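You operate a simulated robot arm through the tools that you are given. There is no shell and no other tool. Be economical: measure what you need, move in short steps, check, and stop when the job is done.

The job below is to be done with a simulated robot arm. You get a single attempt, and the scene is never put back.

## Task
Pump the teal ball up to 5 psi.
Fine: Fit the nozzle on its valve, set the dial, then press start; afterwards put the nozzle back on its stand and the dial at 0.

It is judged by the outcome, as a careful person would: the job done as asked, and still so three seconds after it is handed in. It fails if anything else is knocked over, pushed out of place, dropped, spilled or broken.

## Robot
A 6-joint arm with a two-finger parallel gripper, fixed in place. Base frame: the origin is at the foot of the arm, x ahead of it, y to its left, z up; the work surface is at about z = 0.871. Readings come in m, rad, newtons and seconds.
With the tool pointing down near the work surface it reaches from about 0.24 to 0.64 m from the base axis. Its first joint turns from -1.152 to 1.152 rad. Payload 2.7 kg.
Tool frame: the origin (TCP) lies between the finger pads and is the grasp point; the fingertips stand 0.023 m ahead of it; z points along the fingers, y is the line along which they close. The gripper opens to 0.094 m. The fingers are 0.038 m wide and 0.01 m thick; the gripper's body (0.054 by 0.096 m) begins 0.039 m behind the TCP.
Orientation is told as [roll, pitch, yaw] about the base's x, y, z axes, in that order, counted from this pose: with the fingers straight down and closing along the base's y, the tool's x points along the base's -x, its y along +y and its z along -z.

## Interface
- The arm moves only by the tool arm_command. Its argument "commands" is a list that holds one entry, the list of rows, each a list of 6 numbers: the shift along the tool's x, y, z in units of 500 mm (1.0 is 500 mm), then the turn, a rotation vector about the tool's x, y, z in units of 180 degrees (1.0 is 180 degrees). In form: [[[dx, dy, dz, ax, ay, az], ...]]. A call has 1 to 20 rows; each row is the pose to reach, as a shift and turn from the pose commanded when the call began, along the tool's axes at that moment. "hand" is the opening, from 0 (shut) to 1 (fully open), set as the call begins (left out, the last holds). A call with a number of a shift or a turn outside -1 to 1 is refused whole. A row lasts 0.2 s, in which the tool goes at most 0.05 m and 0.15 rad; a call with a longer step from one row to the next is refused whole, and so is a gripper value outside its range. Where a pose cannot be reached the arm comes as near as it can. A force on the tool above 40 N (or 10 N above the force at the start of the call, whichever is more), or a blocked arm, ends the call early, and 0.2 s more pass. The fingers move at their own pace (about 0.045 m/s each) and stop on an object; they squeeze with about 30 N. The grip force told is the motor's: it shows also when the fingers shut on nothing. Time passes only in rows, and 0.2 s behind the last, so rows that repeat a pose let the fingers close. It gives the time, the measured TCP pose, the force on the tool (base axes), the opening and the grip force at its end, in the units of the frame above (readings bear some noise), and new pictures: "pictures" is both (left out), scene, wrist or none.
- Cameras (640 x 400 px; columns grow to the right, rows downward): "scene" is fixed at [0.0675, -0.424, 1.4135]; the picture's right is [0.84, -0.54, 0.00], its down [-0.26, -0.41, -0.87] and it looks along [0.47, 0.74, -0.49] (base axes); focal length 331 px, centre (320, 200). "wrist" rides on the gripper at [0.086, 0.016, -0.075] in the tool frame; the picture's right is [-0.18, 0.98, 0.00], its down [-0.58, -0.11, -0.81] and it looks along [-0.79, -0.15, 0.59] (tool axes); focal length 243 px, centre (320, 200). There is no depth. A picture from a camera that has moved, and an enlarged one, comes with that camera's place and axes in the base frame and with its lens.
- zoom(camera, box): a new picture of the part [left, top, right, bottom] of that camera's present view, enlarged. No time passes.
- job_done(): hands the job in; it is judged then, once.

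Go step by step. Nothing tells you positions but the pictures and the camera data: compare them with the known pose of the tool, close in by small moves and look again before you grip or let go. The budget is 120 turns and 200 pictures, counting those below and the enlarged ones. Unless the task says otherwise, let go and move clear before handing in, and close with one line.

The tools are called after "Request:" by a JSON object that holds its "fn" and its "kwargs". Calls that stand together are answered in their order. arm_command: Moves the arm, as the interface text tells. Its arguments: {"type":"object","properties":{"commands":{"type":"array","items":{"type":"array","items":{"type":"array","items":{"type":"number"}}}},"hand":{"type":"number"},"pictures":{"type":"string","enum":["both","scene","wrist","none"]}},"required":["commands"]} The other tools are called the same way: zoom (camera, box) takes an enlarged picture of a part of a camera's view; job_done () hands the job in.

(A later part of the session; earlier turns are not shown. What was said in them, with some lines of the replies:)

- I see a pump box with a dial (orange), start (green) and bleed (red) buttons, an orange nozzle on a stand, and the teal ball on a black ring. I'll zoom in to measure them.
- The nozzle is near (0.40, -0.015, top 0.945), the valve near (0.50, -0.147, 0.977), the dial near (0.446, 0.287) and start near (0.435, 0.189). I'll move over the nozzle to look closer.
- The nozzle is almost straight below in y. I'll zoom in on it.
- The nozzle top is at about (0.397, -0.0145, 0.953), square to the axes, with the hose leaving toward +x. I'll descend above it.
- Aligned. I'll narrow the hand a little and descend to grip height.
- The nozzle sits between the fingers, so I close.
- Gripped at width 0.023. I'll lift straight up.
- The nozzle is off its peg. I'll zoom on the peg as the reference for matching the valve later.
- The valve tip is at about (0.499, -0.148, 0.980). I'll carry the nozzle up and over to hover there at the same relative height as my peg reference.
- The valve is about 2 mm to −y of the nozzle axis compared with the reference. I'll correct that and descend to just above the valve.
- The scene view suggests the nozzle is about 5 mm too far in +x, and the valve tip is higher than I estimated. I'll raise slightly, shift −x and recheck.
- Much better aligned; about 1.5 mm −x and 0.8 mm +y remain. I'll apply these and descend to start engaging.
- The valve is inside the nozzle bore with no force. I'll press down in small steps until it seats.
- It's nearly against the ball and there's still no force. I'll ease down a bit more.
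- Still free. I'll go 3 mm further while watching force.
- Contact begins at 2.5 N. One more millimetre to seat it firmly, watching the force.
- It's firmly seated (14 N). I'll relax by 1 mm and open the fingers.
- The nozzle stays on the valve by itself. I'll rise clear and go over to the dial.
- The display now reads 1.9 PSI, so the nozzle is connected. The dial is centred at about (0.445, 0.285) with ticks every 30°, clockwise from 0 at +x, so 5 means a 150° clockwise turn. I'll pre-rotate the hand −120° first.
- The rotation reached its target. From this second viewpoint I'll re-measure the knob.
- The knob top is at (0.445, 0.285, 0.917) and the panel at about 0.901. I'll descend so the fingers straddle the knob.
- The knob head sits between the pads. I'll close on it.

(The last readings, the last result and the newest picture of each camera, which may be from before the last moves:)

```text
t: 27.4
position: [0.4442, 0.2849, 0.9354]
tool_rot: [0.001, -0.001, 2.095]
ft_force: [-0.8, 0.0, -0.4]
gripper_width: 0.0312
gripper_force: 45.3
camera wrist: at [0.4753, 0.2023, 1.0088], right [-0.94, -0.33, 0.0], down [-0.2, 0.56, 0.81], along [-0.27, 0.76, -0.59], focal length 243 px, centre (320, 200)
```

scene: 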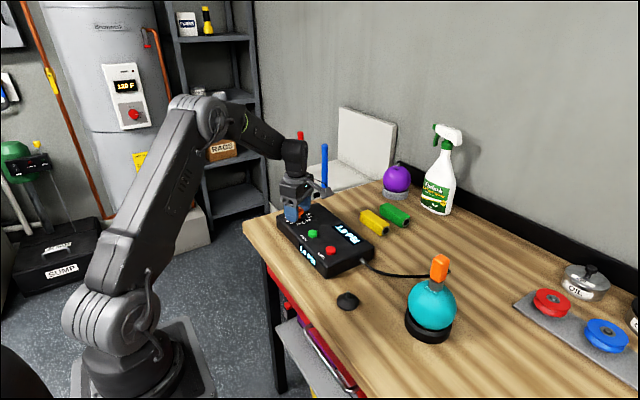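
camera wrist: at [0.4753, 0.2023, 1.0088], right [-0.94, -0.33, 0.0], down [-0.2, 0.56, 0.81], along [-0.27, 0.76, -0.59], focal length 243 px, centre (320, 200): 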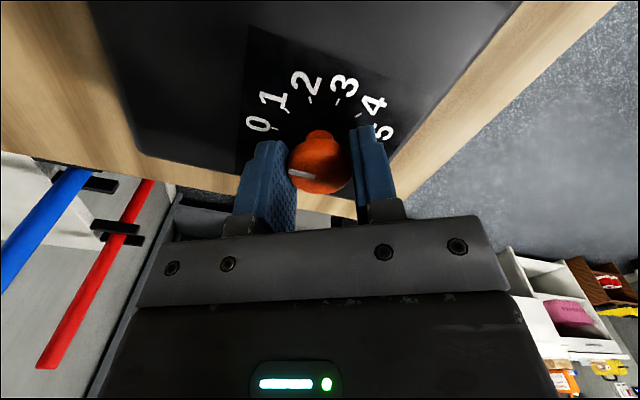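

Gripped (width 0.031). First I'll test a 60° clockwise turn.

Request:
{"fn": "arm_command", "kwargs": {"commands": [[[0, 0, 0, 0, 0, 0.0417], [0, 0, 0, 0, 0, 0.0833], [0, 0, 0, 0, 0, 0.125], [0, 0, 0, 0, 0, 0.1667], [0, 0, 0, 0, 0, 0.2083], [0, 0, 0, 0, 0, 0.25], [0, 0, 0, 0, 0, 0.2917], [0, 0, 0, 0, 0, 0.3333], [0, 0, 0, 0, 0, 0.3333]]], "pictures": "wrist"}}

Request:
{"fn": "zoom", "kwargs": {"camera": "scene", "box": [260, 175, 340, 225]}}

```text
t: 29.4
position: [0.4438, 0.2849, 0.9361]
tool_rot: [-0.002, 0.0, 1.045]
ft_force: [0.5, 0.2, -1.9]
gripper_width: 0.0314
gripper_force: 45.4
camera wrist: at [0.389, 0.2186, 1.0087], right [-0.76, 0.65, 0.0], down [0.39, 0.45, 0.81], along [0.53, 0.61, -0.59], focal length 243 px, centre (320, 200)
```

wrist: 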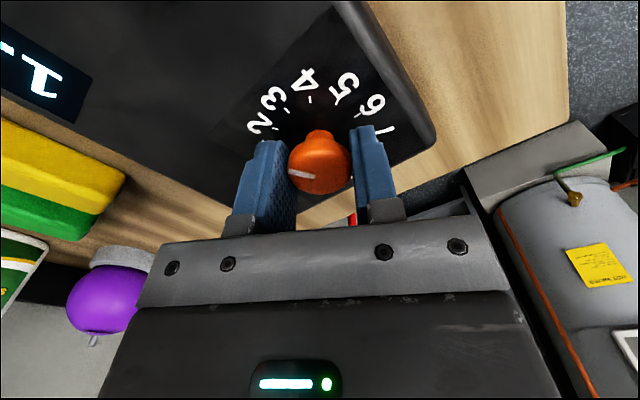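

```text
8.00 times, centred on (300, 200) of scene
camera zoom: at [0.0675, -0.424, 1.4135], right [0.84, -0.54, 0.0], down [-0.26, -0.41, -0.87], along [0.47, 0.74, -0.49], focal length 2645 px, centre (480, 200)
```

zoom: 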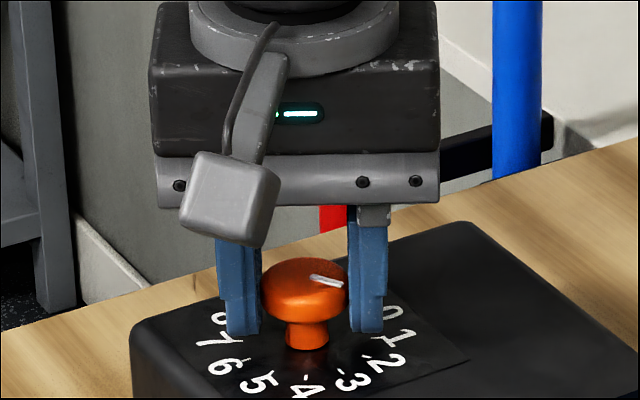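

The knob turns with the hand. I'll continue the remaining 90°.

Request:
{"fn": "arm_command", "kwargs": {"commands": [[[0, 0, 0, 0, 0, 0.0455], [0, 0, 0, 0, 0, 0.0909], [0, 0, 0, 0, 0, 0.1364], [0, 0, 0, 0, 0, 0.1818], [0, 0, 0, 0, 0, 0.2273], [0, 0, 0, 0, 0, 0.2727], [0, 0, 0, 0, 0, 0.3182], [0, 0, 0, 0, 0, 0.3636], [0, 0, 0, 0, 0, 0.4091], [0, 0, 0, 0, 0, 0.4545], [0, 0, 0, 0, 0, 0.5], [0, 0, 0, 0, 0, 0.5]]], "pictures": "wrist"}}

Request:
{"fn": "zoom", "kwargs": {"camera": "scene", "box": [260, 175, 340, 225]}}

Request:
{"fn": "zoom", "kwargs": {"camera": "wrist", "box": [240, 100, 400, 200]}}

```text
t: 32.0
position: [0.4444, 0.2844, 0.9357]
tool_rot: [-0.001, 0.0, -0.526]
ft_force: [4.6, -2.9, -1.3]
gripper_width: 0.0315
gripper_force: 44.8
camera wrist: at [0.3797, 0.3423, 1.0086], right [0.65, 0.76, 0.0], down [0.45, -0.39, 0.81], along [0.61, -0.53, -0.59], focal length 243 px, centre (320, 200)
```

wrist: 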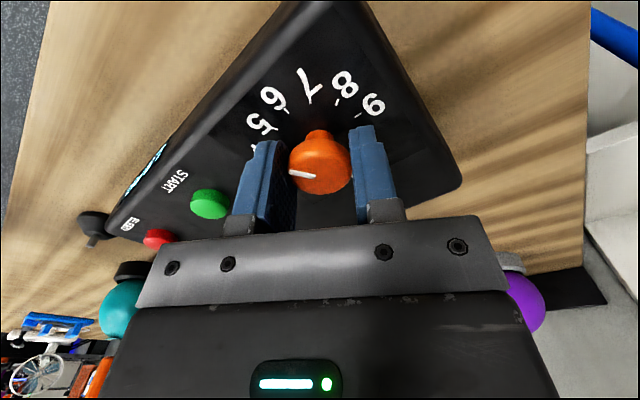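

```text
8.00 times, centred on (300, 200) of scene
camera zoom: at [0.0676, -0.4241, 1.4134], right [0.84, -0.54, 0.0], down [-0.26, -0.41, -0.87], along [0.47, 0.74, -0.49], focal length 2645 px, centre (480, 200)
```

zoom: 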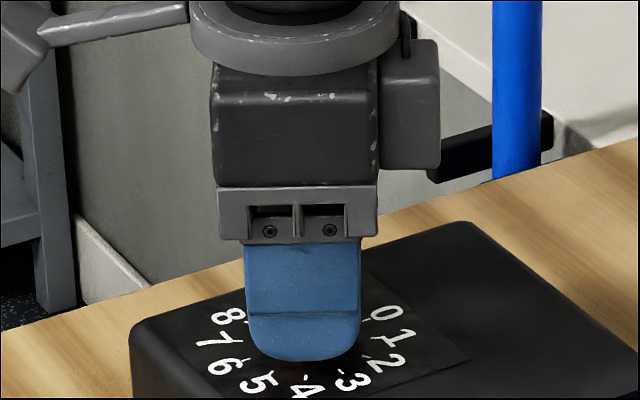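

```text
4.00 times, centred on (320, 150) of wrist
camera zoom: at [0.3797, 0.3423, 1.0086], right [0.65, 0.76, 0.0], down [0.45, -0.39, 0.81], along [0.61, -0.53, -0.59], focal length 970 px, centre (320, 400)
```

zoom: 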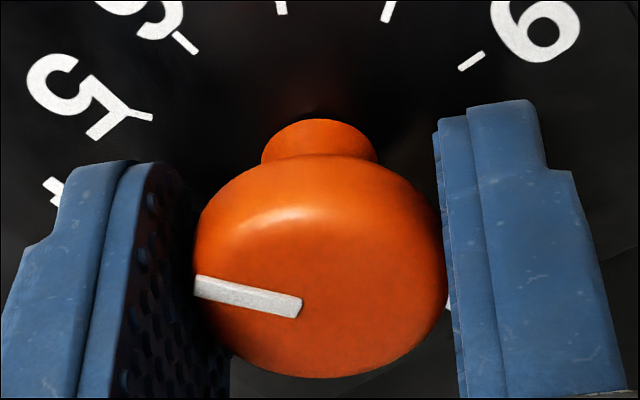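

The turn is done. I'll release and rise to read the pointer.

Request:
{"fn": "arm_command", "kwargs": {"commands": [[[0, 0, 0, 0, 0, 0], [0, 0, 0, 0, 0, 0], [0, 0, 0, 0, 0, 0], [0, 0, -0.05, 0, 0, 0], [0, 0, -0.12, 0, 0, 0], [0, 0, -0.2, 0, 0, 0], [0, 0, -0.25, 0, 0, 0], [0, 0, -0.25, 0, 0, 0]]], "hand": 0.6, "pictures": "none"}}

Request:
{"fn": "zoom", "kwargs": {"camera": "wrist", "box": [240, 0, 400, 100]}}

Request:
{"fn": "zoom", "kwargs": {"camera": "scene", "box": [260, 190, 340, 240]}}

```text
t: 33.8
position: [0.4431, 0.2853, 1.059]
tool_rot: [0.001, -0.001, -0.524]
ft_force: [-0.4, -0.3, -1.2]
gripper_width: 0.0566
gripper_force: 0.0
```

```text
4.00 times, centred on (320, 50) of wrist
camera zoom: at [0.3786, 0.343, 1.1336], right [0.65, 0.76, 0.0], down [0.45, -0.38, 0.81], along [0.61, -0.53, -0.59], focal length 970 px, centre (320, 800)
```

zoom: 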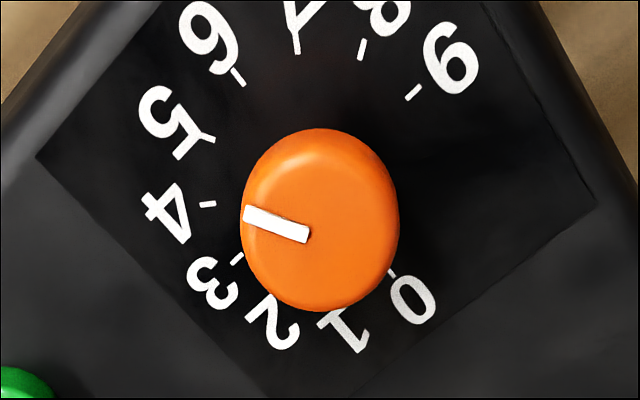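

```text
8.00 times, centred on (300, 215) of scene
camera zoom: at [0.0675, -0.424, 1.4135], right [0.84, -0.54, 0.0], down [-0.26, -0.41, -0.87], along [0.47, 0.74, -0.49], focal length 2645 px, centre (480, 80)
```

zoom: 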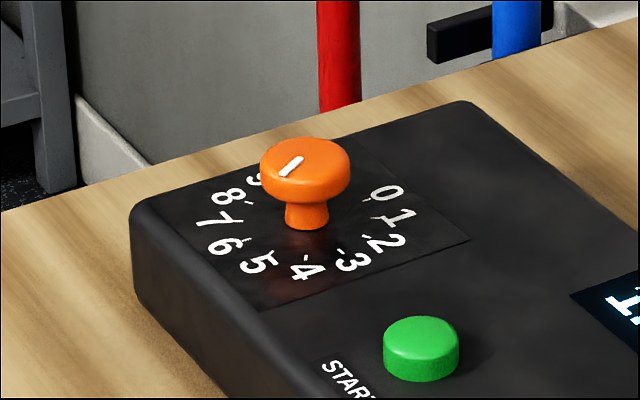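

Compared against the 5 tick, the pointer is aligned to within 1°. Next I'll shut the fingers, hover over START at about (0.434, 0.190), and check.

Request:
{"fn": "arm_command", "kwargs": {"commands": [[[-0.02, -0.05, 0, 0, 0, 0], [-0.04, -0.1, 0, 0, 0, 0], [-0.06, -0.14, 0, 0, 0, 0], [-0.0768, -0.175, 0.03, 0, 0, 0], [-0.0768, -0.175, 0.09, 0, 0, 0], [-0.0768, -0.175, 0.15, 0, 0, 0], [-0.0768, -0.175, 0.19, 0, 0, 0], [-0.0768, -0.175, 0.19, 0, 0, 0]]], "hand": 0}}

Request:
{"fn": "zoom", "kwargs": {"camera": "scene", "box": [270, 200, 350, 250]}}

Request:
{"fn": "zoom", "kwargs": {"camera": "wrist", "box": [240, 60, 400, 160]}}

```text
t: 35.6
position: [0.4345, 0.1906, 0.9647]
tool_rot: [-0.002, -0.003, -0.523]
ft_force: [0.0, -0.1, 0.0]
gripper_width: 0.0002
gripper_force: 30.5
camera wrist: at [0.3688, 0.2473, 1.0385], right [0.65, 0.76, 0.0], down [0.45, -0.39, 0.81], along [0.61, -0.52, -0.59], focal length 243 px, centre (320, 200)
```

scene: 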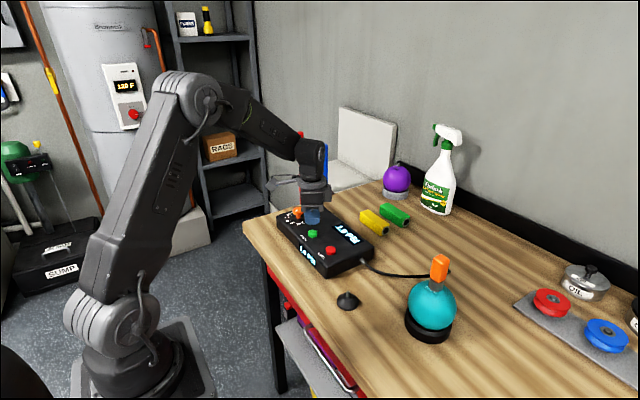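
wrist: 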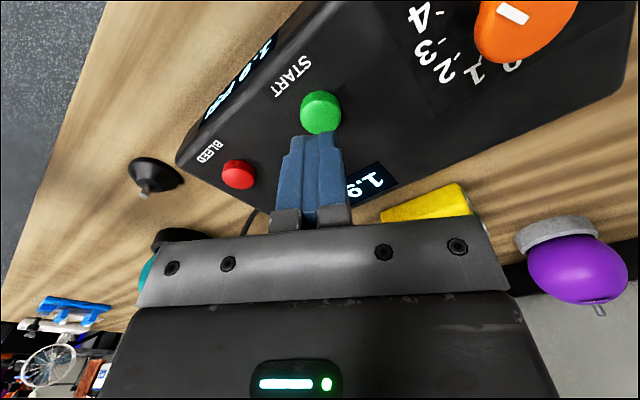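

```text
8.00 times, centred on (310, 225) of scene
camera zoom: at [0.0675, -0.424, 1.4135], right [0.84, -0.54, 0.0], down [-0.26, -0.41, -0.87], along [0.47, 0.74, -0.49], focal length 2645 px, centre (400, 0)
```

zoom: 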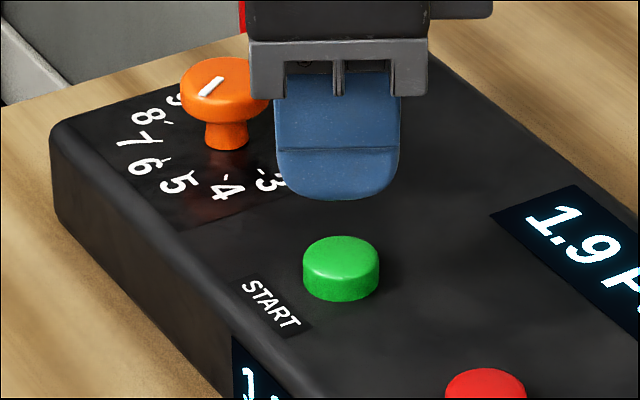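

```text
4.00 times, centred on (320, 110) of wrist
camera zoom: at [0.3688, 0.2473, 1.0385], right [0.65, 0.76, 0.0], down [0.45, -0.39, 0.81], along [0.61, -0.52, -0.59], focal length 970 px, centre (320, 560)
```

zoom: 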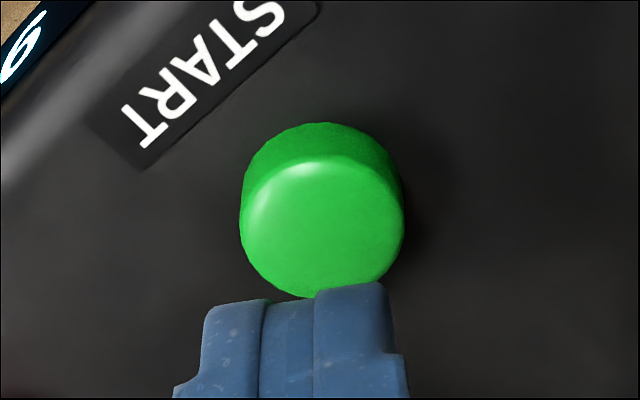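

Fingertips line up over START. I'll descend gently until it presses.

Request:
{"fn": "arm_command", "kwargs": {"commands": [[[0, 0.004, 0.02, 0, 0, 0], [0, 0.004, 0.036, 0, 0, 0], [0, 0.004, 0.042, 0, 0, 0], [0, 0.004, 0.045, 0, 0, 0], [0, 0.004, 0.048, 0, 0, 0]]], "pictures": "none"}}

Request:
{"fn": "zoom", "kwargs": {"camera": "scene", "box": [270, 200, 390, 275]}}

```text
t: 36.8
position: [0.4361, 0.1918, 0.9415]
tool_rot: [0.0, -0.002, -0.523]
ft_force: [-0.2, -0.1, -0.4]
gripper_width: 0.0
gripper_force: 30.0
```

```text
5.33 times, centred on (330, 238) of scene
camera zoom: at [0.0675, -0.424, 1.4135], right [0.84, -0.54, 0.0], down [-0.26, -0.41, -0.87], along [0.47, 0.74, -0.49], focal length 1763 px, centre (267, 0)
```

zoom: 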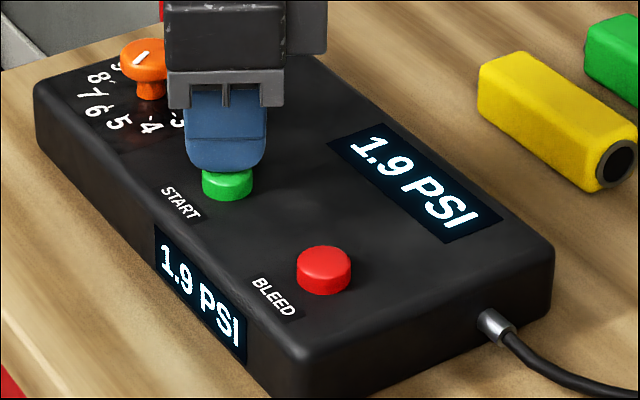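

The tips are just about touching. I'll press a few millimetres more.

Request:
{"fn": "arm_command", "kwargs": {"commands": [[[0, 0, 0.003, 0, 0, 0], [0, 0, 0.006, 0, 0, 0], [0, 0, 0.008, 0, 0, 0], [0, 0, 0.01, 0, 0, 0], [0, 0, 0.01, 0, 0, 0]]], "pictures": "none"}}

Request:
{"fn": "zoom", "kwargs": {"camera": "scene", "box": [270, 200, 390, 275]}}

```text
t: 38.0
position: [0.4347, 0.1923, 0.9363]
tool_rot: [-0.001, -0.002, -0.523]
ft_force: [-0.2, 0.9, 1.2]
gripper_width: 0.0
gripper_force: 30.0
```

```text
5.33 times, centred on (330, 238) of scene
camera zoom: at [0.0675, -0.424, 1.4135], right [0.84, -0.54, 0.0], down [-0.26, -0.41, -0.87], along [0.47, 0.74, -0.49], focal length 1763 px, centre (267, 0)
```

zoom: 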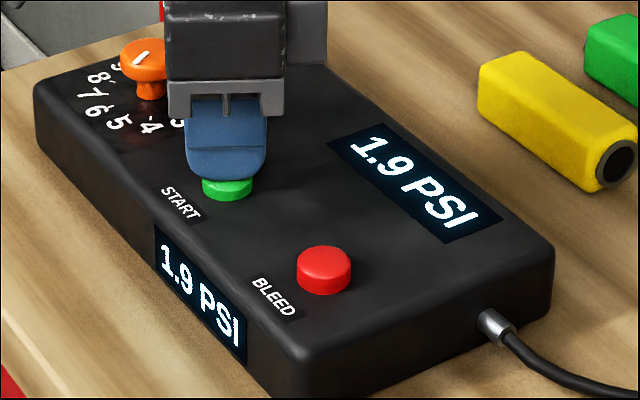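

Contact is just starting. I'll press further.

Request:
{"fn": "arm_command", "kwargs": {"commands": [[[0, 0, 0.002, 0, 0, 0], [0, 0, 0.004, 0, 0, 0], [0, 0, 0.006, 0, 0, 0], [0, 0, 0.006, 0, 0, 0]]], "pictures": "none"}}

Request:
{"fn": "zoom", "kwargs": {"camera": "scene", "box": [270, 200, 390, 275]}}

```text
t: 39.0
position: [0.4357, 0.1909, 0.9332]
tool_rot: [-0.001, -0.003, -0.524]
ft_force: [-1.9, 0.4, 4.0]
gripper_width: 0.0002
gripper_force: 29.4
```

```text
5.33 times, centred on (330, 238) of scene
camera zoom: at [0.0674, -0.4241, 1.4135], right [0.84, -0.54, 0.0], down [-0.26, -0.41, -0.87], along [0.47, 0.74, -0.49], focal length 1763 px, centre (267, 0)
```

zoom: 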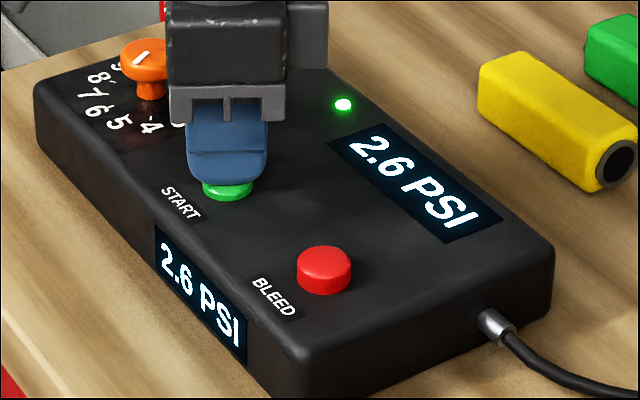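

The pump is running: the green light is on and the display reads 2.6 PSI, rising. I'll lift off the button and watch.

Request:
{"fn": "arm_command", "kwargs": {"commands": [[[0, 0, -0.02, 0, 0, 0], [0, 0, -0.06, 0, 0, 0], [0, 0, -0.1, 0, 0, 0], [0, 0, -0.1, 0, 0, 0], [0, 0, -0.1, 0, 0, 0], [0, 0, -0.1, 0, 0, 0], [0, 0, -0.1, 0, 0, 0], [0, 0, -0.1, 0, 0, 0], [0, 0, -0.1, 0, 0, 0], [0, 0, -0.1, 0, 0, 0]]], "pictures": "none"}}

Request:
{"fn": "zoom", "kwargs": {"camera": "scene", "box": [250, 180, 490, 330]}}

```text
t: 41.2
position: [0.4362, 0.1917, 0.9831]
tool_rot: [0.001, -0.002, -0.524]
ft_force: [-0.3, 0.1, 0.0]
gripper_width: 0.0001
gripper_force: 29.8
```

```text
2.67 times, centred on (370, 255) of scene
camera zoom: at [0.0675, -0.424, 1.4135], right [0.84, -0.54, 0.0], down [-0.26, -0.41, -0.87], along [0.47, 0.74, -0.49], focal length 882 px, centre (187, 53)
```

zoom: 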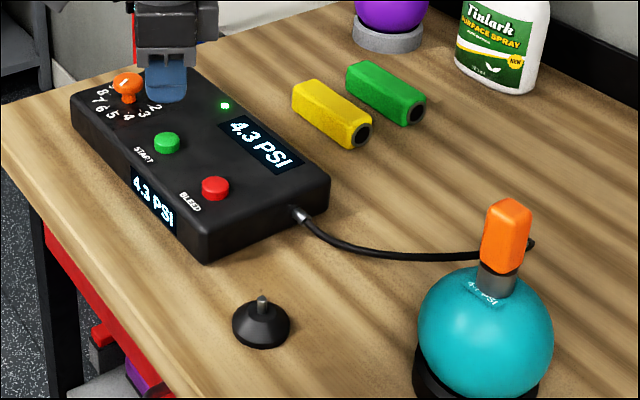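

It's at 4.3 PSI and the light is still on. I'll wait for the auto-stop at the dial setting.

Request:
{"fn": "arm_command", "kwargs": {"commands": [[[0, 0, 0, 0, 0, 0], [0, 0, 0, 0, 0, 0], [0, 0, 0, 0, 0, 0], [0, 0, 0, 0, 0, 0], [0, 0, 0, 0, 0, 0], [0, 0, 0, 0, 0, 0], [0, 0, 0, 0, 0, 0]]], "pictures": "none"}}

Request:
{"fn": "zoom", "kwargs": {"camera": "scene", "box": [250, 180, 490, 330]}}

```text
t: 42.8
position: [0.437, 0.1913, 0.9839]
tool_rot: [0.0, -0.002, -0.522]
ft_force: [0.4, 0.4, -0.1]
gripper_width: 0.0001
gripper_force: 30.5
```

```text
2.67 times, centred on (370, 255) of scene
camera zoom: at [0.0675, -0.424, 1.4135], right [0.84, -0.54, 0.0], down [-0.26, -0.41, -0.87], along [0.47, 0.74, -0.49], focal length 882 px, centre (187, 53)
```

zoom: 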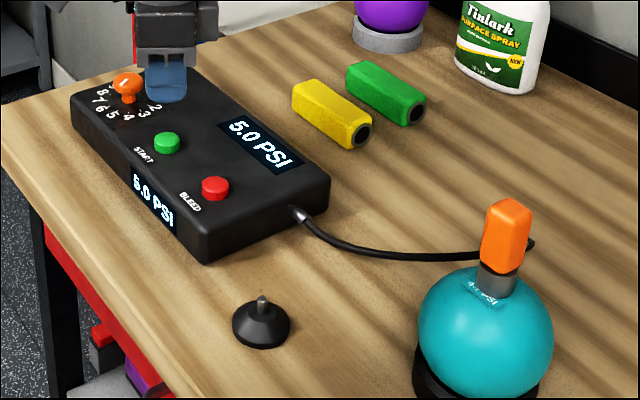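

Stopped at 5.0 PSI. I'll go back over the nozzle with the hand squared to yaw 0 and half open.

Request:
{"fn": "arm_command", "kwargs": {"commands": [[[0, 0, -0.08, 0, 0, 0], [0, 0, -0.16, 0, 0, -0.03], [0, 0, -0.24, 0, 0, -0.06], [-0.03, -0.036, -0.294, 0, 0, -0.09], [-0.085, -0.103, -0.294, 0, 0, -0.12], [-0.14, -0.169, -0.294, 0, 0, -0.15], [-0.195, -0.235, -0.294, 0, 0, -0.1667], [-0.25, -0.302, -0.294, 0, 0, -0.1667], [-0.305, -0.368, -0.294, 0, 0, -0.1667], [-0.36, -0.434, -0.294, 0, 0, -0.1667], [-0.41, -0.495, -0.294, 0, 0, -0.1667], [-0.4414, -0.5326, -0.294, 0, 0, -0.1667], [-0.4414, -0.5326, -0.294, 0, 0, -0.1667]]], "hand": 0.65}}

Request:
{"fn": "zoom", "kwargs": {"camera": "wrist", "box": [240, 0, 400, 100]}}

```text
t: 45.6
position: [0.4934, -0.1495, 1.1293]
tool_rot: [0.0, -0.002, 0.001]
ft_force: [-0.2, 0.3, -0.5]
gripper_width: 0.061
gripper_force: 0.1
camera wrist: at [0.408, -0.1331, 1.2029], right [0.18, 0.98, 0.0], down [0.58, -0.11, 0.81], along [0.79, -0.15, -0.59], focal length 243 px, centre (320, 200)
```

scene: 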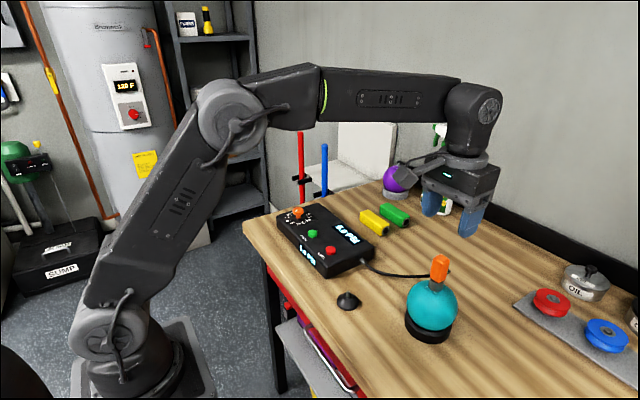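
wrist: 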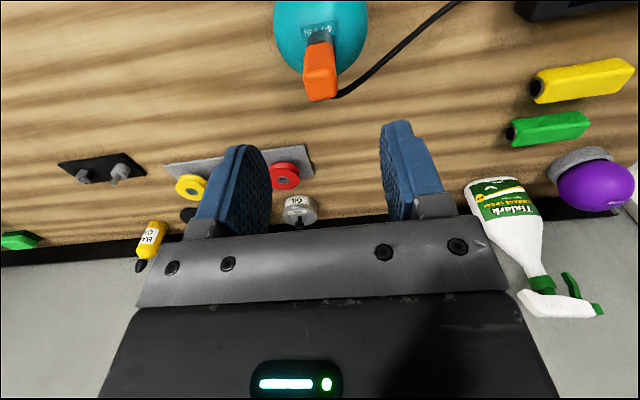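

```text
4.00 times, centred on (320, 50) of wrist
camera zoom: at [0.408, -0.1331, 1.2029], right [0.18, 0.98, 0.0], down [0.58, -0.11, 0.81], along [0.79, -0.15, -0.59], focal length 970 px, centre (320, 800)
```

zoom: 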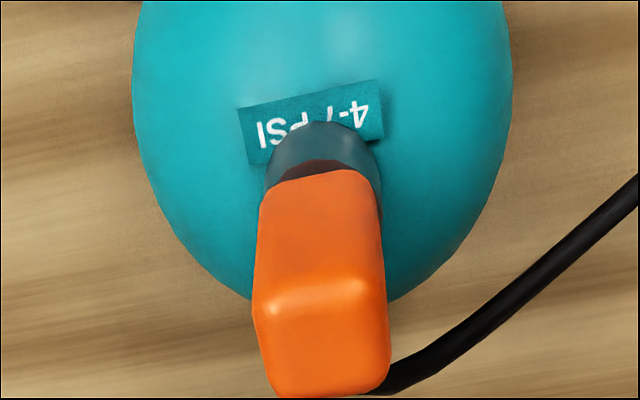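

Aligned over the nozzle. I'll descend around it.

Request:
{"fn": "arm_command", "kwargs": {"commands": [[[0, 0, 0.05, 0, 0, 0], [0, 0, 0.1, 0, 0, 0], [0, 0, 0.14, 0, 0, 0], [0, 0, 0.17, 0, 0, 0], [0, 0, 0.196, 0, 0, 0], [0, 0, 0.196, 0, 0, 0]]]}}

Request:
{"fn": "zoom", "kwargs": {"camera": "scene", "box": [390, 250, 470, 300]}}

```text
t: 47.0
position: [0.494, -0.1499, 1.0321]
tool_rot: [-0.001, -0.001, -0.001]
ft_force: [0.8, 0.4, -0.4]
gripper_width: 0.0609
gripper_force: 0.1
camera wrist: at [0.4085, -0.1332, 1.1056], right [0.18, 0.98, 0.0], down [0.58, -0.11, 0.81], along [0.79, -0.15, -0.59], focal length 243 px, centre (320, 200)
```

scene: 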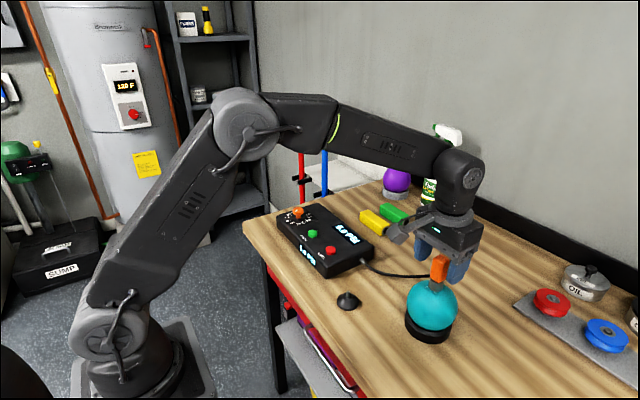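
wrist: 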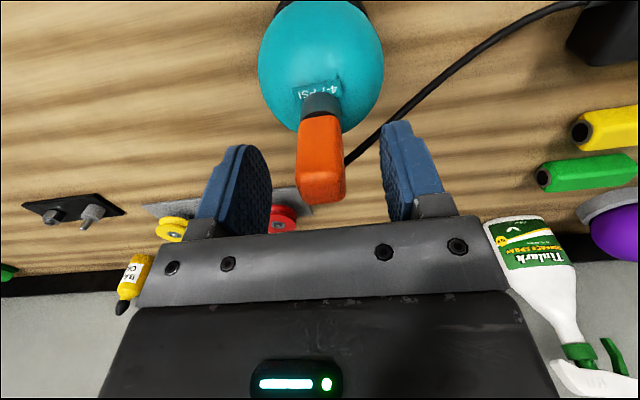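

```text
8.00 times, centred on (430, 275) of scene
camera zoom: at [0.0675, -0.424, 1.4135], right [0.84, -0.54, 0.0], down [-0.26, -0.41, -0.87], along [0.47, 0.74, -0.49], focal length 2645 px, centre (-560, -400)
```

zoom: 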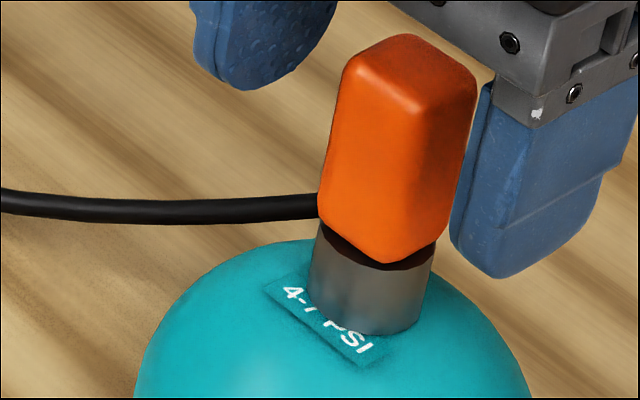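

The nozzle is in the same place as before. I'll close at the earlier height and lift it off the valve.

Request:
{"fn": "arm_command", "kwargs": {"commands": [[[0, 0, 0.003, 0, 0, 0], [0, 0, 0.003, 0, 0, 0], [0, 0, 0.003, 0, 0, 0], [0, 0, 0.003, 0, 0, 0], [0, 0, 0.003, 0, 0, 0], [0, 0, 0.003, 0, 0, 0]]], "hand": 0, "pictures": "none"}}

Request:
{"fn": "arm_command", "kwargs": {"commands": [[[0, 0, -0.01, 0, 0, 0], [0, 0, -0.03, 0, 0, 0], [0, 0, -0.06, 0, 0, 0], [0, 0, -0.1, 0, 0, 0], [0, 0, -0.14, 0, 0, 0], [0, 0, -0.14, 0, 0, 0]]]}}

Request:
{"fn": "zoom", "kwargs": {"camera": "scene", "box": [250, 180, 490, 330]}}

```text
t: 48.4
position: [0.4931, -0.1502, 1.0313]
tool_rot: [0.001, -0.001, 0.001]
ft_force: [0.1, -0.5, 0.4]
gripper_width: 0.0232
gripper_force: 30.1
```

```text
t: 49.8
position: [0.4934, -0.1503, 1.1016]
tool_rot: [0.002, 0.0, -0.001]
ft_force: [-0.9, -1.2, -0.4]
gripper_width: 0.0233
gripper_force: 29.8
camera wrist: at [0.408, -0.1335, 1.1748], right [0.18, 0.98, 0.0], down [0.58, -0.11, 0.81], along [0.79, -0.15, -0.59], focal length 243 px, centre (320, 200)
```

scene: 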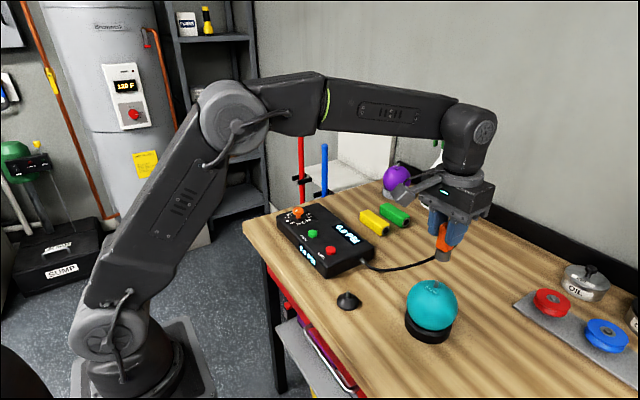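
wrist: 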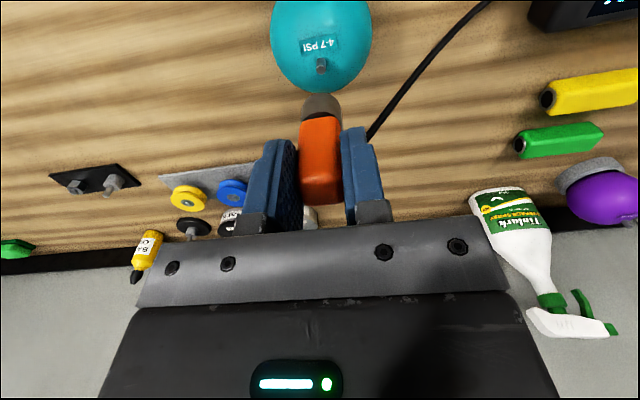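

```text
2.67 times, centred on (370, 255) of scene
camera zoom: at [0.0675, -0.424, 1.4135], right [0.84, -0.54, 0.0], down [-0.26, -0.41, -0.87], along [0.47, 0.74, -0.49], focal length 882 px, centre (187, 53)
```

zoom: 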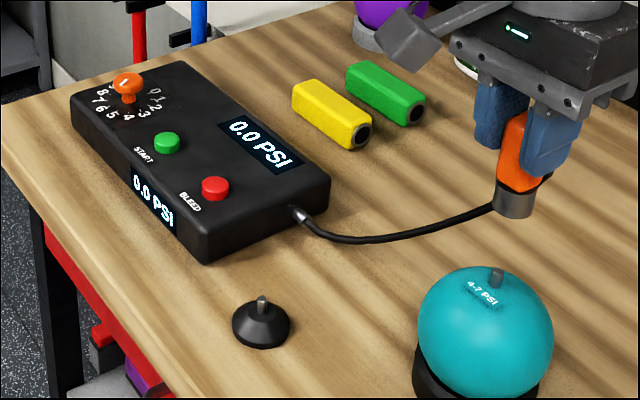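

The ball stays inflated and the nozzle is in hand. Now I'll carry it back above the stand peg.

Request:
{"fn": "arm_command", "kwargs": {"commands": [[[0.04, 0.055, 0, 0, 0, 0], [0.08, 0.11, 0, 0, 0, 0], [0.12, 0.165, 0, 0, 0, 0], [0.16, 0.22, 0, 0, 0, 0], [0.1982, 0.2698, 0.02, 0, 0, 0], [0.1982, 0.2698, 0.08, 0, 0, 0], [0.1982, 0.2698, 0.144, 0, 0, 0], [0.1982, 0.2698, 0.144, 0, 0, 0]]], "pictures": "wrist"}}

Request:
{"fn": "zoom", "kwargs": {"camera": "wrist", "box": [260, 0, 380, 75]}}

Request:
{"fn": "zoom", "kwargs": {"camera": "scene", "box": [300, 220, 480, 332]}}

```text
t: 51.6
position: [0.3935, -0.0142, 1.0285]
tool_rot: [-0.001, -0.003, -0.001]
ft_force: [-0.4, -0.6, -1.3]
gripper_width: 0.0233
gripper_force: 30.2
camera wrist: at [0.3086, 0.0023, 1.1026], right [0.18, 0.98, 0.0], down [0.58, -0.11, 0.81], along [0.79, -0.15, -0.59], focal length 243 px, centre (320, 200)
```

wrist: 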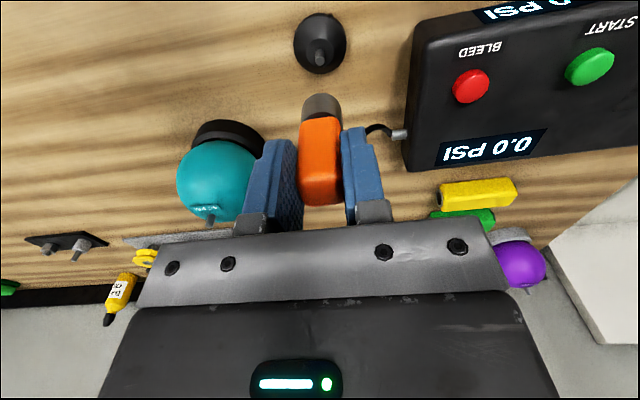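

```text
5.33 times, centred on (320, 38) of wrist
camera zoom: at [0.3086, 0.0023, 1.1026], right [0.18, 0.98, 0.0], down [0.58, -0.11, 0.81], along [0.79, -0.15, -0.59], focal length 1294 px, centre (320, 1067)
```

zoom: 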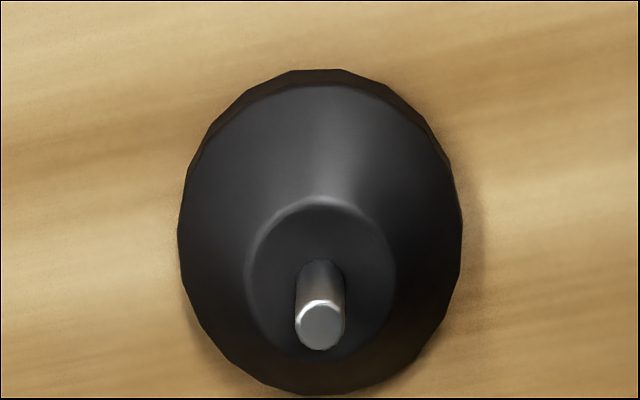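

```text
3.56 times, centred on (390, 276) of scene
camera zoom: at [0.0675, -0.424, 1.4135], right [0.84, -0.54, 0.0], down [-0.26, -0.41, -0.87], along [0.47, 0.74, -0.49], focal length 1175 px, centre (71, -70)
```

zoom: 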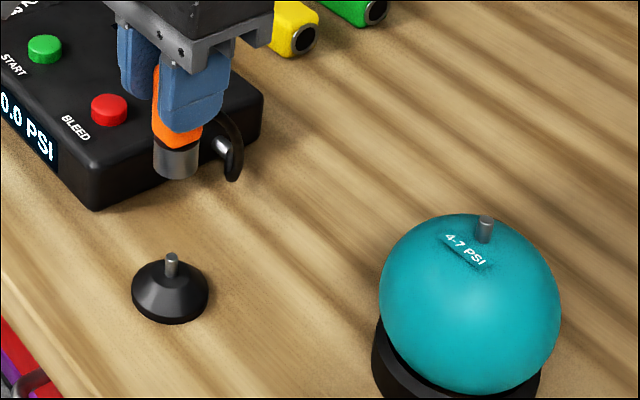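

The view matches my reference within 1 mm. I'll correct +0.6 mm in x and lower onto the peg.

Request:
{"fn": "arm_command", "kwargs": {"commands": [[[-0.0012, 0, 0.04, 0, 0, 0], [-0.0012, 0, 0.08, 0, 0, 0], [-0.0012, 0, 0.11, 0, 0, 0], [-0.0012, 0, 0.13, 0, 0, 0], [-0.0012, 0, 0.145, 0, 0, 0], [-0.0012, 0, 0.155, 0, 0, 0], [-0.0012, 0, 0.162, 0, 0, 0], [-0.0012, 0, 0.162, 0, 0, 0]]], "pictures": "wrist"}}

Request:
{"fn": "zoom", "kwargs": {"camera": "scene", "box": [310, 255, 390, 305]}}

```text
t: 53.4
position: [0.396, -0.0145, 0.9479]
tool_rot: [0.001, -0.003, 0.0]
ft_force: [-0.5, 0.9, -0.8]
gripper_width: 0.0236
gripper_force: 30.1
camera wrist: at [0.3095, 0.0021, 1.0209], right [0.18, 0.98, 0.0], down [0.58, -0.11, 0.81], along [0.79, -0.15, -0.59], focal length 243 px, centre (320, 200)
```

wrist: 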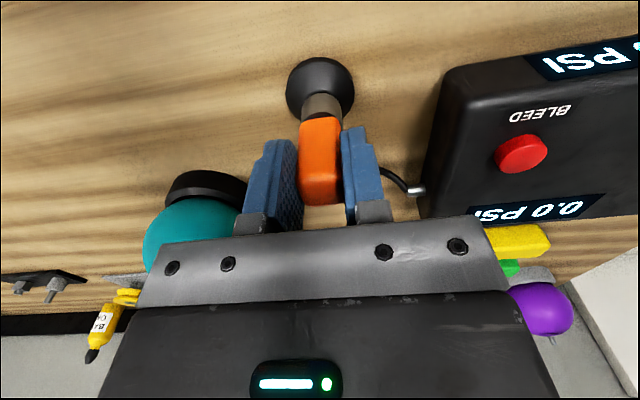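

```text
8.00 times, centred on (350, 280) of scene
camera zoom: at [0.0675, -0.424, 1.4135], right [0.84, -0.54, 0.0], down [-0.26, -0.41, -0.87], along [0.47, 0.74, -0.49], focal length 2645 px, centre (80, -440)
```

zoom: 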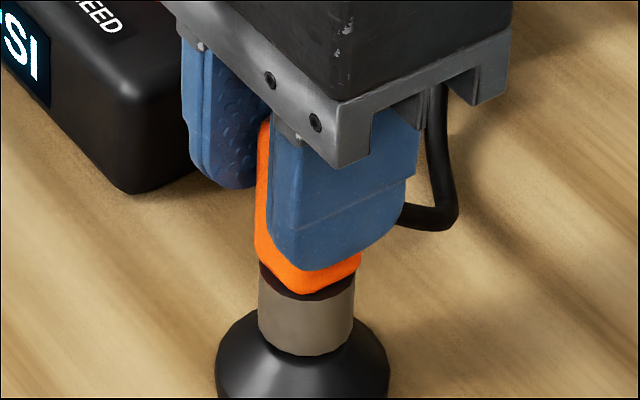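

Inserted with no side force. I'll lower the last few millimetres until contact.

Request:
{"fn": "arm_command", "kwargs": {"commands": [[[0, 0, 0.003, 0, 0, 0], [0, 0, 0.006, 0, 0, 0], [0, 0, 0.008, 0, 0, 0], [0, 0, 0.008, 0, 0, 0]]], "pictures": "none"}}

```text
t: 54.4
position: [0.3952, -0.0145, 0.9438]
tool_rot: [-0.002, -0.003, 0.0]
ft_force: [-0.9, -0.1, 0.5]
gripper_width: 0.0233
gripper_force: 29.7
```

Request:
{"fn": "arm_command", "kwargs": {"commands": [[[0, 0, 0.001, 0, 0, 0], [0, 0, 0.002, 0, 0, 0], [0, 0, 0.002, 0, 0, 0]]], "pictures": "none"}}

Request:
{"fn": "zoom", "kwargs": {"camera": "scene", "box": [310, 255, 390, 305]}}

```text
t: 55.2
position: [0.3948, -0.0134, 0.943]
tool_rot: [0.002, -0.002, 0.0]
ft_force: [-5.0, 0.7, 16.6]
gripper_width: 0.0232
gripper_force: 29.9
```

```text
8.00 times, centred on (350, 280) of scene
camera zoom: at [0.0672, -0.424, 1.4135], right [0.84, -0.54, 0.0], down [-0.26, -0.41, -0.87], along [0.47, 0.74, -0.49], focal length 2645 px, centre (80, -440)
```

zoom: 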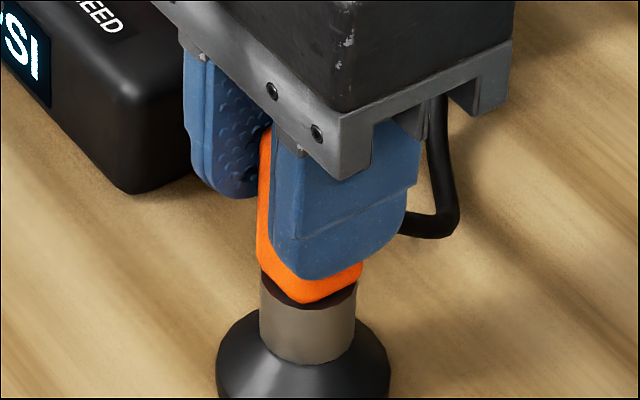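

It's seated on the peg (16 N). I'll ease off, open, and rise straight up.

Request:
{"fn": "arm_command", "kwargs": {"commands": [[[0, 0, -0.002, 0, 0, 0], [0, 0, -0.002, 0, 0, 0]]], "pictures": "none"}}

Request:
{"fn": "arm_command", "kwargs": {"commands": [[[0, 0, 0, 0, 0, 0], [0, 0, 0, 0, 0, 0], [0, 0, 0, 0, 0, 0], [0, 0, 0, 0, 0, 0], [0, 0, -0.04, 0, 0, 0], [0, 0, -0.1, 0, 0, 0], [0, 0, -0.18, 0, 0, 0], [0, 0, -0.24, 0, 0, 0], [0, 0, -0.3, 0, 0, 0], [0, 0, -0.3, 0, 0, 0]]], "hand": 0.65}}

Request:
{"fn": "zoom", "kwargs": {"camera": "scene", "box": [250, 190, 490, 340]}}

```text
t: 55.8
position: [0.3944, -0.014, 0.9436]
tool_rot: [0.0, -0.003, -0.002]
ft_force: [1.4, 1.2, 6.1]
gripper_width: 0.0236
gripper_force: 29.2
```

```text
t: 58.0
position: [0.3956, -0.016, 1.0939]
tool_rot: [0.0, -0.003, 0.001]
ft_force: [0.8, -0.5, 1.8]
gripper_width: 0.0611
gripper_force: 0.1
camera wrist: at [0.3096, 0.0016, 1.1668], right [0.18, 0.98, 0.0], down [0.58, -0.11, 0.81], along [0.79, -0.15, -0.59], focal length 243 px, centre (320, 200)
```

scene: 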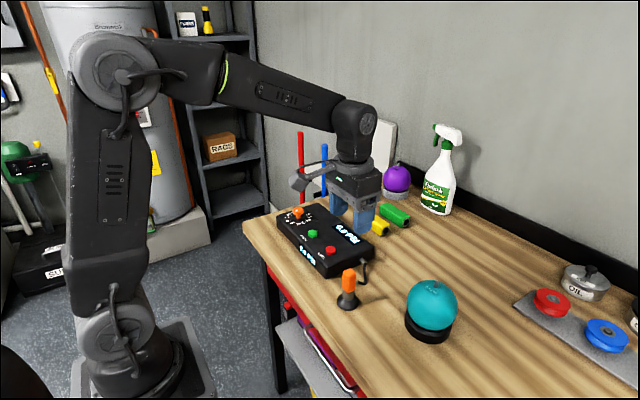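
wrist: 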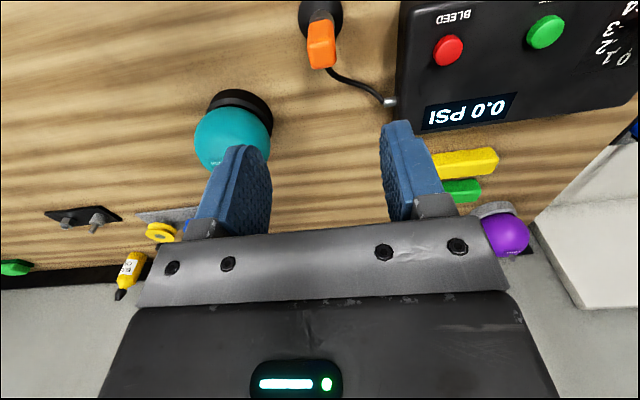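

```text
2.67 times, centred on (370, 265) of scene
camera zoom: at [0.0675, -0.424, 1.4135], right [0.84, -0.54, 0.0], down [-0.26, -0.41, -0.87], along [0.47, 0.74, -0.49], focal length 882 px, centre (187, 27)
```

zoom: 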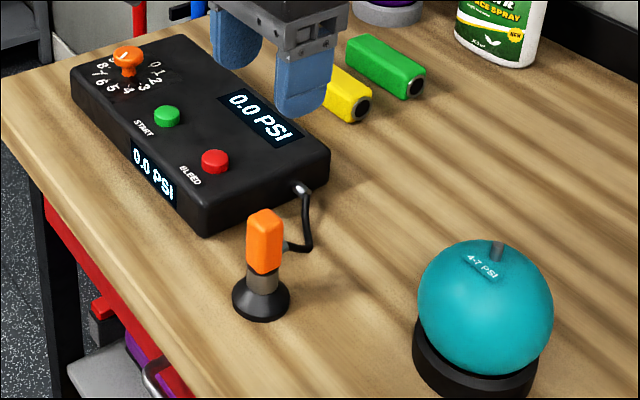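

The nozzle is back on its stand. Next I'll move over the dial with the hand turned +30°.

Request:
{"fn": "arm_command", "kwargs": {"commands": [[[-0.012, 0.08, 0, 0, 0, 0.03], [-0.026, 0.16, 0, 0, 0, 0.06], [-0.04, 0.24, 0, 0, 0, 0.09], [-0.053, 0.32, 0, 0, 0, 0.12], [-0.067, 0.4, 0, 0, 0, 0.15], [-0.08, 0.48, 0, 0, 0, 0.1667], [-0.094, 0.56, 0, 0, 0, 0.1667], [-0.1, 0.5988, 0.04, 0, 0, 0.1667], [-0.1, 0.5988, 0.07, 0, 0, 0.1667], [-0.1, 0.5988, 0.07, 0, 0, 0.1667]]], "hand": 0.6, "pictures": "wrist"}}

Request:
{"fn": "zoom", "kwargs": {"camera": "wrist", "box": [240, 0, 400, 100]}}

```text
t: 60.2
position: [0.4453, 0.2854, 1.0586]
tool_rot: [-0.001, -0.001, -0.523]
ft_force: [-0.1, -0.5, 0.2]
gripper_width: 0.0566
gripper_force: 0.0
camera wrist: at [0.3793, 0.3431, 1.1314], right [0.65, 0.76, 0.0], down [0.45, -0.38, 0.81], along [0.61, -0.52, -0.59], focal length 243 px, centre (320, 200)
```

wrist: 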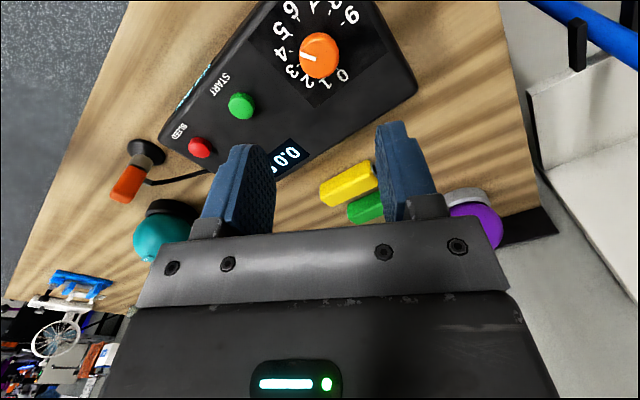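

```text
4.00 times, centred on (320, 50) of wrist
camera zoom: at [0.3793, 0.3431, 1.1314], right [0.65, 0.76, 0.0], down [0.45, -0.38, 0.81], along [0.61, -0.52, -0.59], focal length 970 px, centre (320, 800)
```

zoom: 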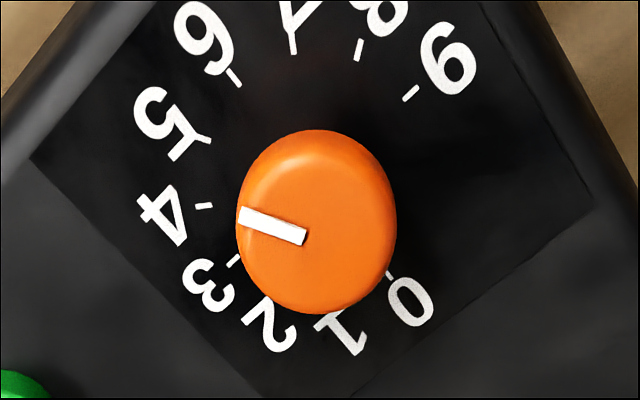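

The same view as when I set it. I'll descend over the knob and close.

Request:
{"fn": "arm_command", "kwargs": {"commands": [[[0, 0, 0.06, 0, 0, 0], [0, 0, 0.12, 0, 0, 0], [0, 0, 0.18, 0, 0, 0], [0, 0, 0.22, 0, 0, 0], [0, 0, 0.246, 0, 0, 0], [0, 0, 0.246, 0, 0, 0]]], "pictures": "none"}}

Request:
{"fn": "arm_command", "kwargs": {"commands": [[[0, 0, 0, 0, 0, 0], [0, 0, 0, 0, 0, 0], [0, 0, 0, 0, 0, 0], [0, 0, 0, 0, 0, 0]]], "hand": 0, "pictures": "wrist"}}

```text
t: 61.6
position: [0.4443, 0.2846, 0.9361]
tool_rot: [0.002, -0.002, -0.523]
ft_force: [-0.3, 0.7, 0.2]
gripper_width: 0.0561
gripper_force: 0.2
```

```text
t: 62.6
position: [0.4445, 0.2858, 0.9364]
tool_rot: [-0.001, -0.002, -0.523]
ft_force: [1.3, 0.7, -1.8]
gripper_width: 0.0312
gripper_force: 44.9
camera wrist: at [0.3793, 0.3423, 1.0095], right [0.65, 0.76, 0.0], down [0.45, -0.38, 0.81], along [0.61, -0.52, -0.59], focal length 243 px, centre (320, 200)
```

wrist: 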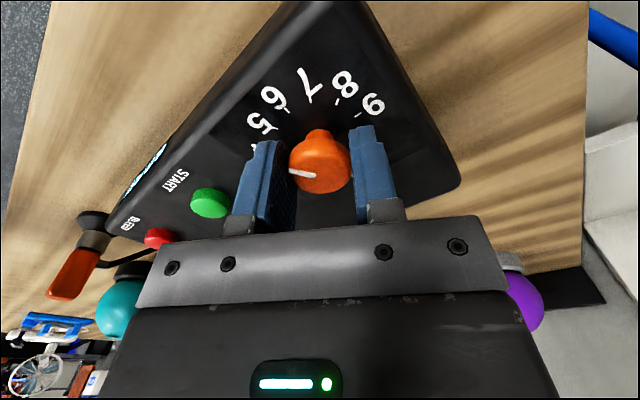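

Gripped. I'll turn it 150° counter-clockwise back to 0.

Request:
{"fn": "arm_command", "kwargs": {"commands": [[[0, 0, 0, 0, 0, -0.0439], [0, 0, 0, 0, 0, -0.0877], [0, 0, 0, 0, 0, -0.1316], [0, 0, 0, 0, 0, -0.1754], [0, 0, 0, 0, 0, -0.2193], [0, 0, 0, 0, 0, -0.2632], [0, 0, 0, 0, 0, -0.307], [0, 0, 0, 0, 0, -0.3509], [0, 0, 0, 0, 0, -0.3947], [0, 0, 0, 0, 0, -0.4386], [0, 0, 0, 0, 0, -0.4825], [0, 0, 0, 0, 0, -0.5263], [0, 0, 0, 0, 0, -0.5702], [0, 0, 0, 0, 0, -0.614], [0, 0, 0, 0, 0, -0.6579], [0, 0, 0, 0, 0, -0.7018], [0, 0, 0, 0, 0, -0.7456], [0, 0, 0, 0, 0, -0.7895], [0, 0, 0, 0, 0, -0.8333], [0, 0, 0, 0, 0, -0.8333]]], "pictures": "none"}}

Request:
{"fn": "arm_command", "kwargs": {"commands": [[[0, 0, 0, 0, 0, 0], [0, 0, 0, 0, 0, 0], [0, 0, 0, 0, 0, 0], [0, 0, -0.05, 0, 0, 0], [0, 0, -0.12, 0, 0, 0], [0, 0, -0.2, 0, 0, 0], [0, 0, -0.28, 0, 0, 0], [0, 0, -0.31, 0, 0, 0], [0, 0, -0.31, 0, 0, 0]]], "hand": 0.6}}

Request:
{"fn": "zoom", "kwargs": {"camera": "wrist", "box": [260, 0, 380, 75]}}

Request:
{"fn": "zoom", "kwargs": {"camera": "scene", "box": [260, 190, 340, 240]}}

```text
t: 66.8
position: [0.446, 0.2849, 0.9358]
tool_rot: [-0.002, 0.0, 2.096]
ft_force: [-0.9, -5.0, 8.8]
gripper_width: 0.0313
gripper_force: 44.7
```

```text
t: 68.8
position: [0.4444, 0.286, 1.0913]
tool_rot: [0.0, -0.002, 2.094]
ft_force: [-0.6, -0.3, -0.7]
gripper_width: 0.0566
gripper_force: 0.1
camera wrist: at [0.4751, 0.2019, 1.1655], right [-0.94, -0.33, 0.0], down [-0.2, 0.56, 0.81], along [-0.27, 0.76, -0.59], focal length 243 px, centre (320, 200)
```

scene: 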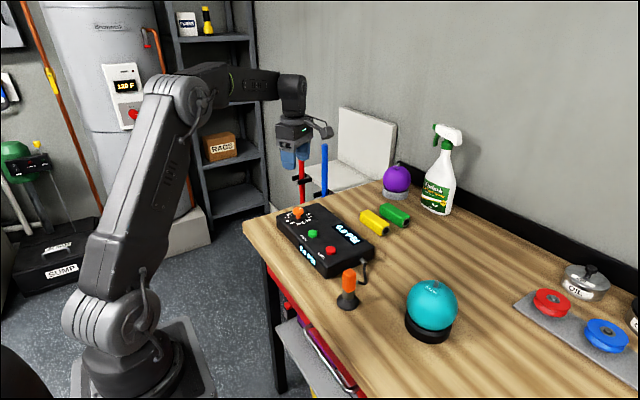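
wrist: 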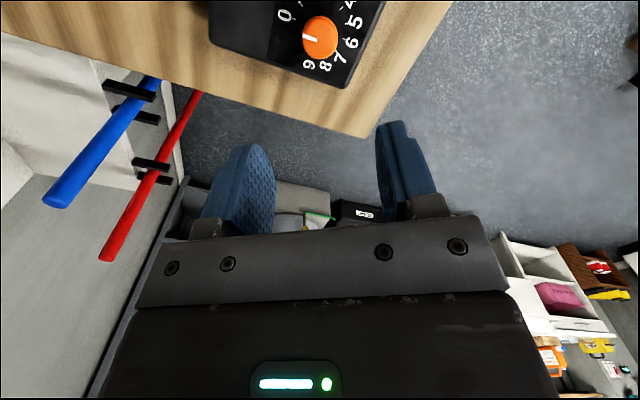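

```text
5.33 times, centred on (320, 38) of wrist
camera zoom: at [0.4751, 0.2019, 1.1655], right [-0.94, -0.33, 0.0], down [-0.2, 0.56, 0.81], along [-0.27, 0.76, -0.59], focal length 1294 px, centre (320, 1067)
```

zoom: 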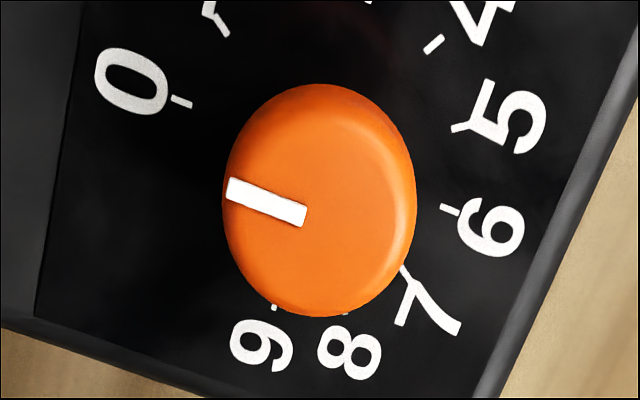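

```text
8.00 times, centred on (300, 215) of scene
camera zoom: at [0.0675, -0.424, 1.4135], right [0.84, -0.54, 0.0], down [-0.26, -0.41, -0.87], along [0.47, 0.74, -0.49], focal length 2645 px, centre (480, 80)
```

zoom: 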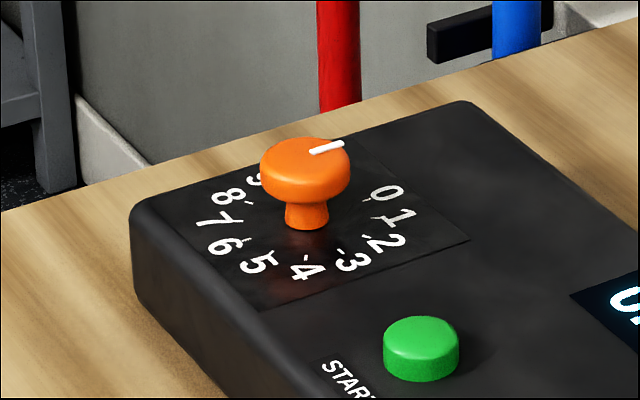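

The dial's pointer is back at 0 exactly as it was at the start. The nozzle is on its stand, the ball is inflated, and the hand is clear, so I'm handing in.

Request:
{"fn": "job_done", "kwargs": {}}

```text
The job is handed in.
```

The teal ball was pumped to 5.0 psi by the pump's display. The nozzle is back on its stand, the dial is at 0, and nothing else was disturbed.
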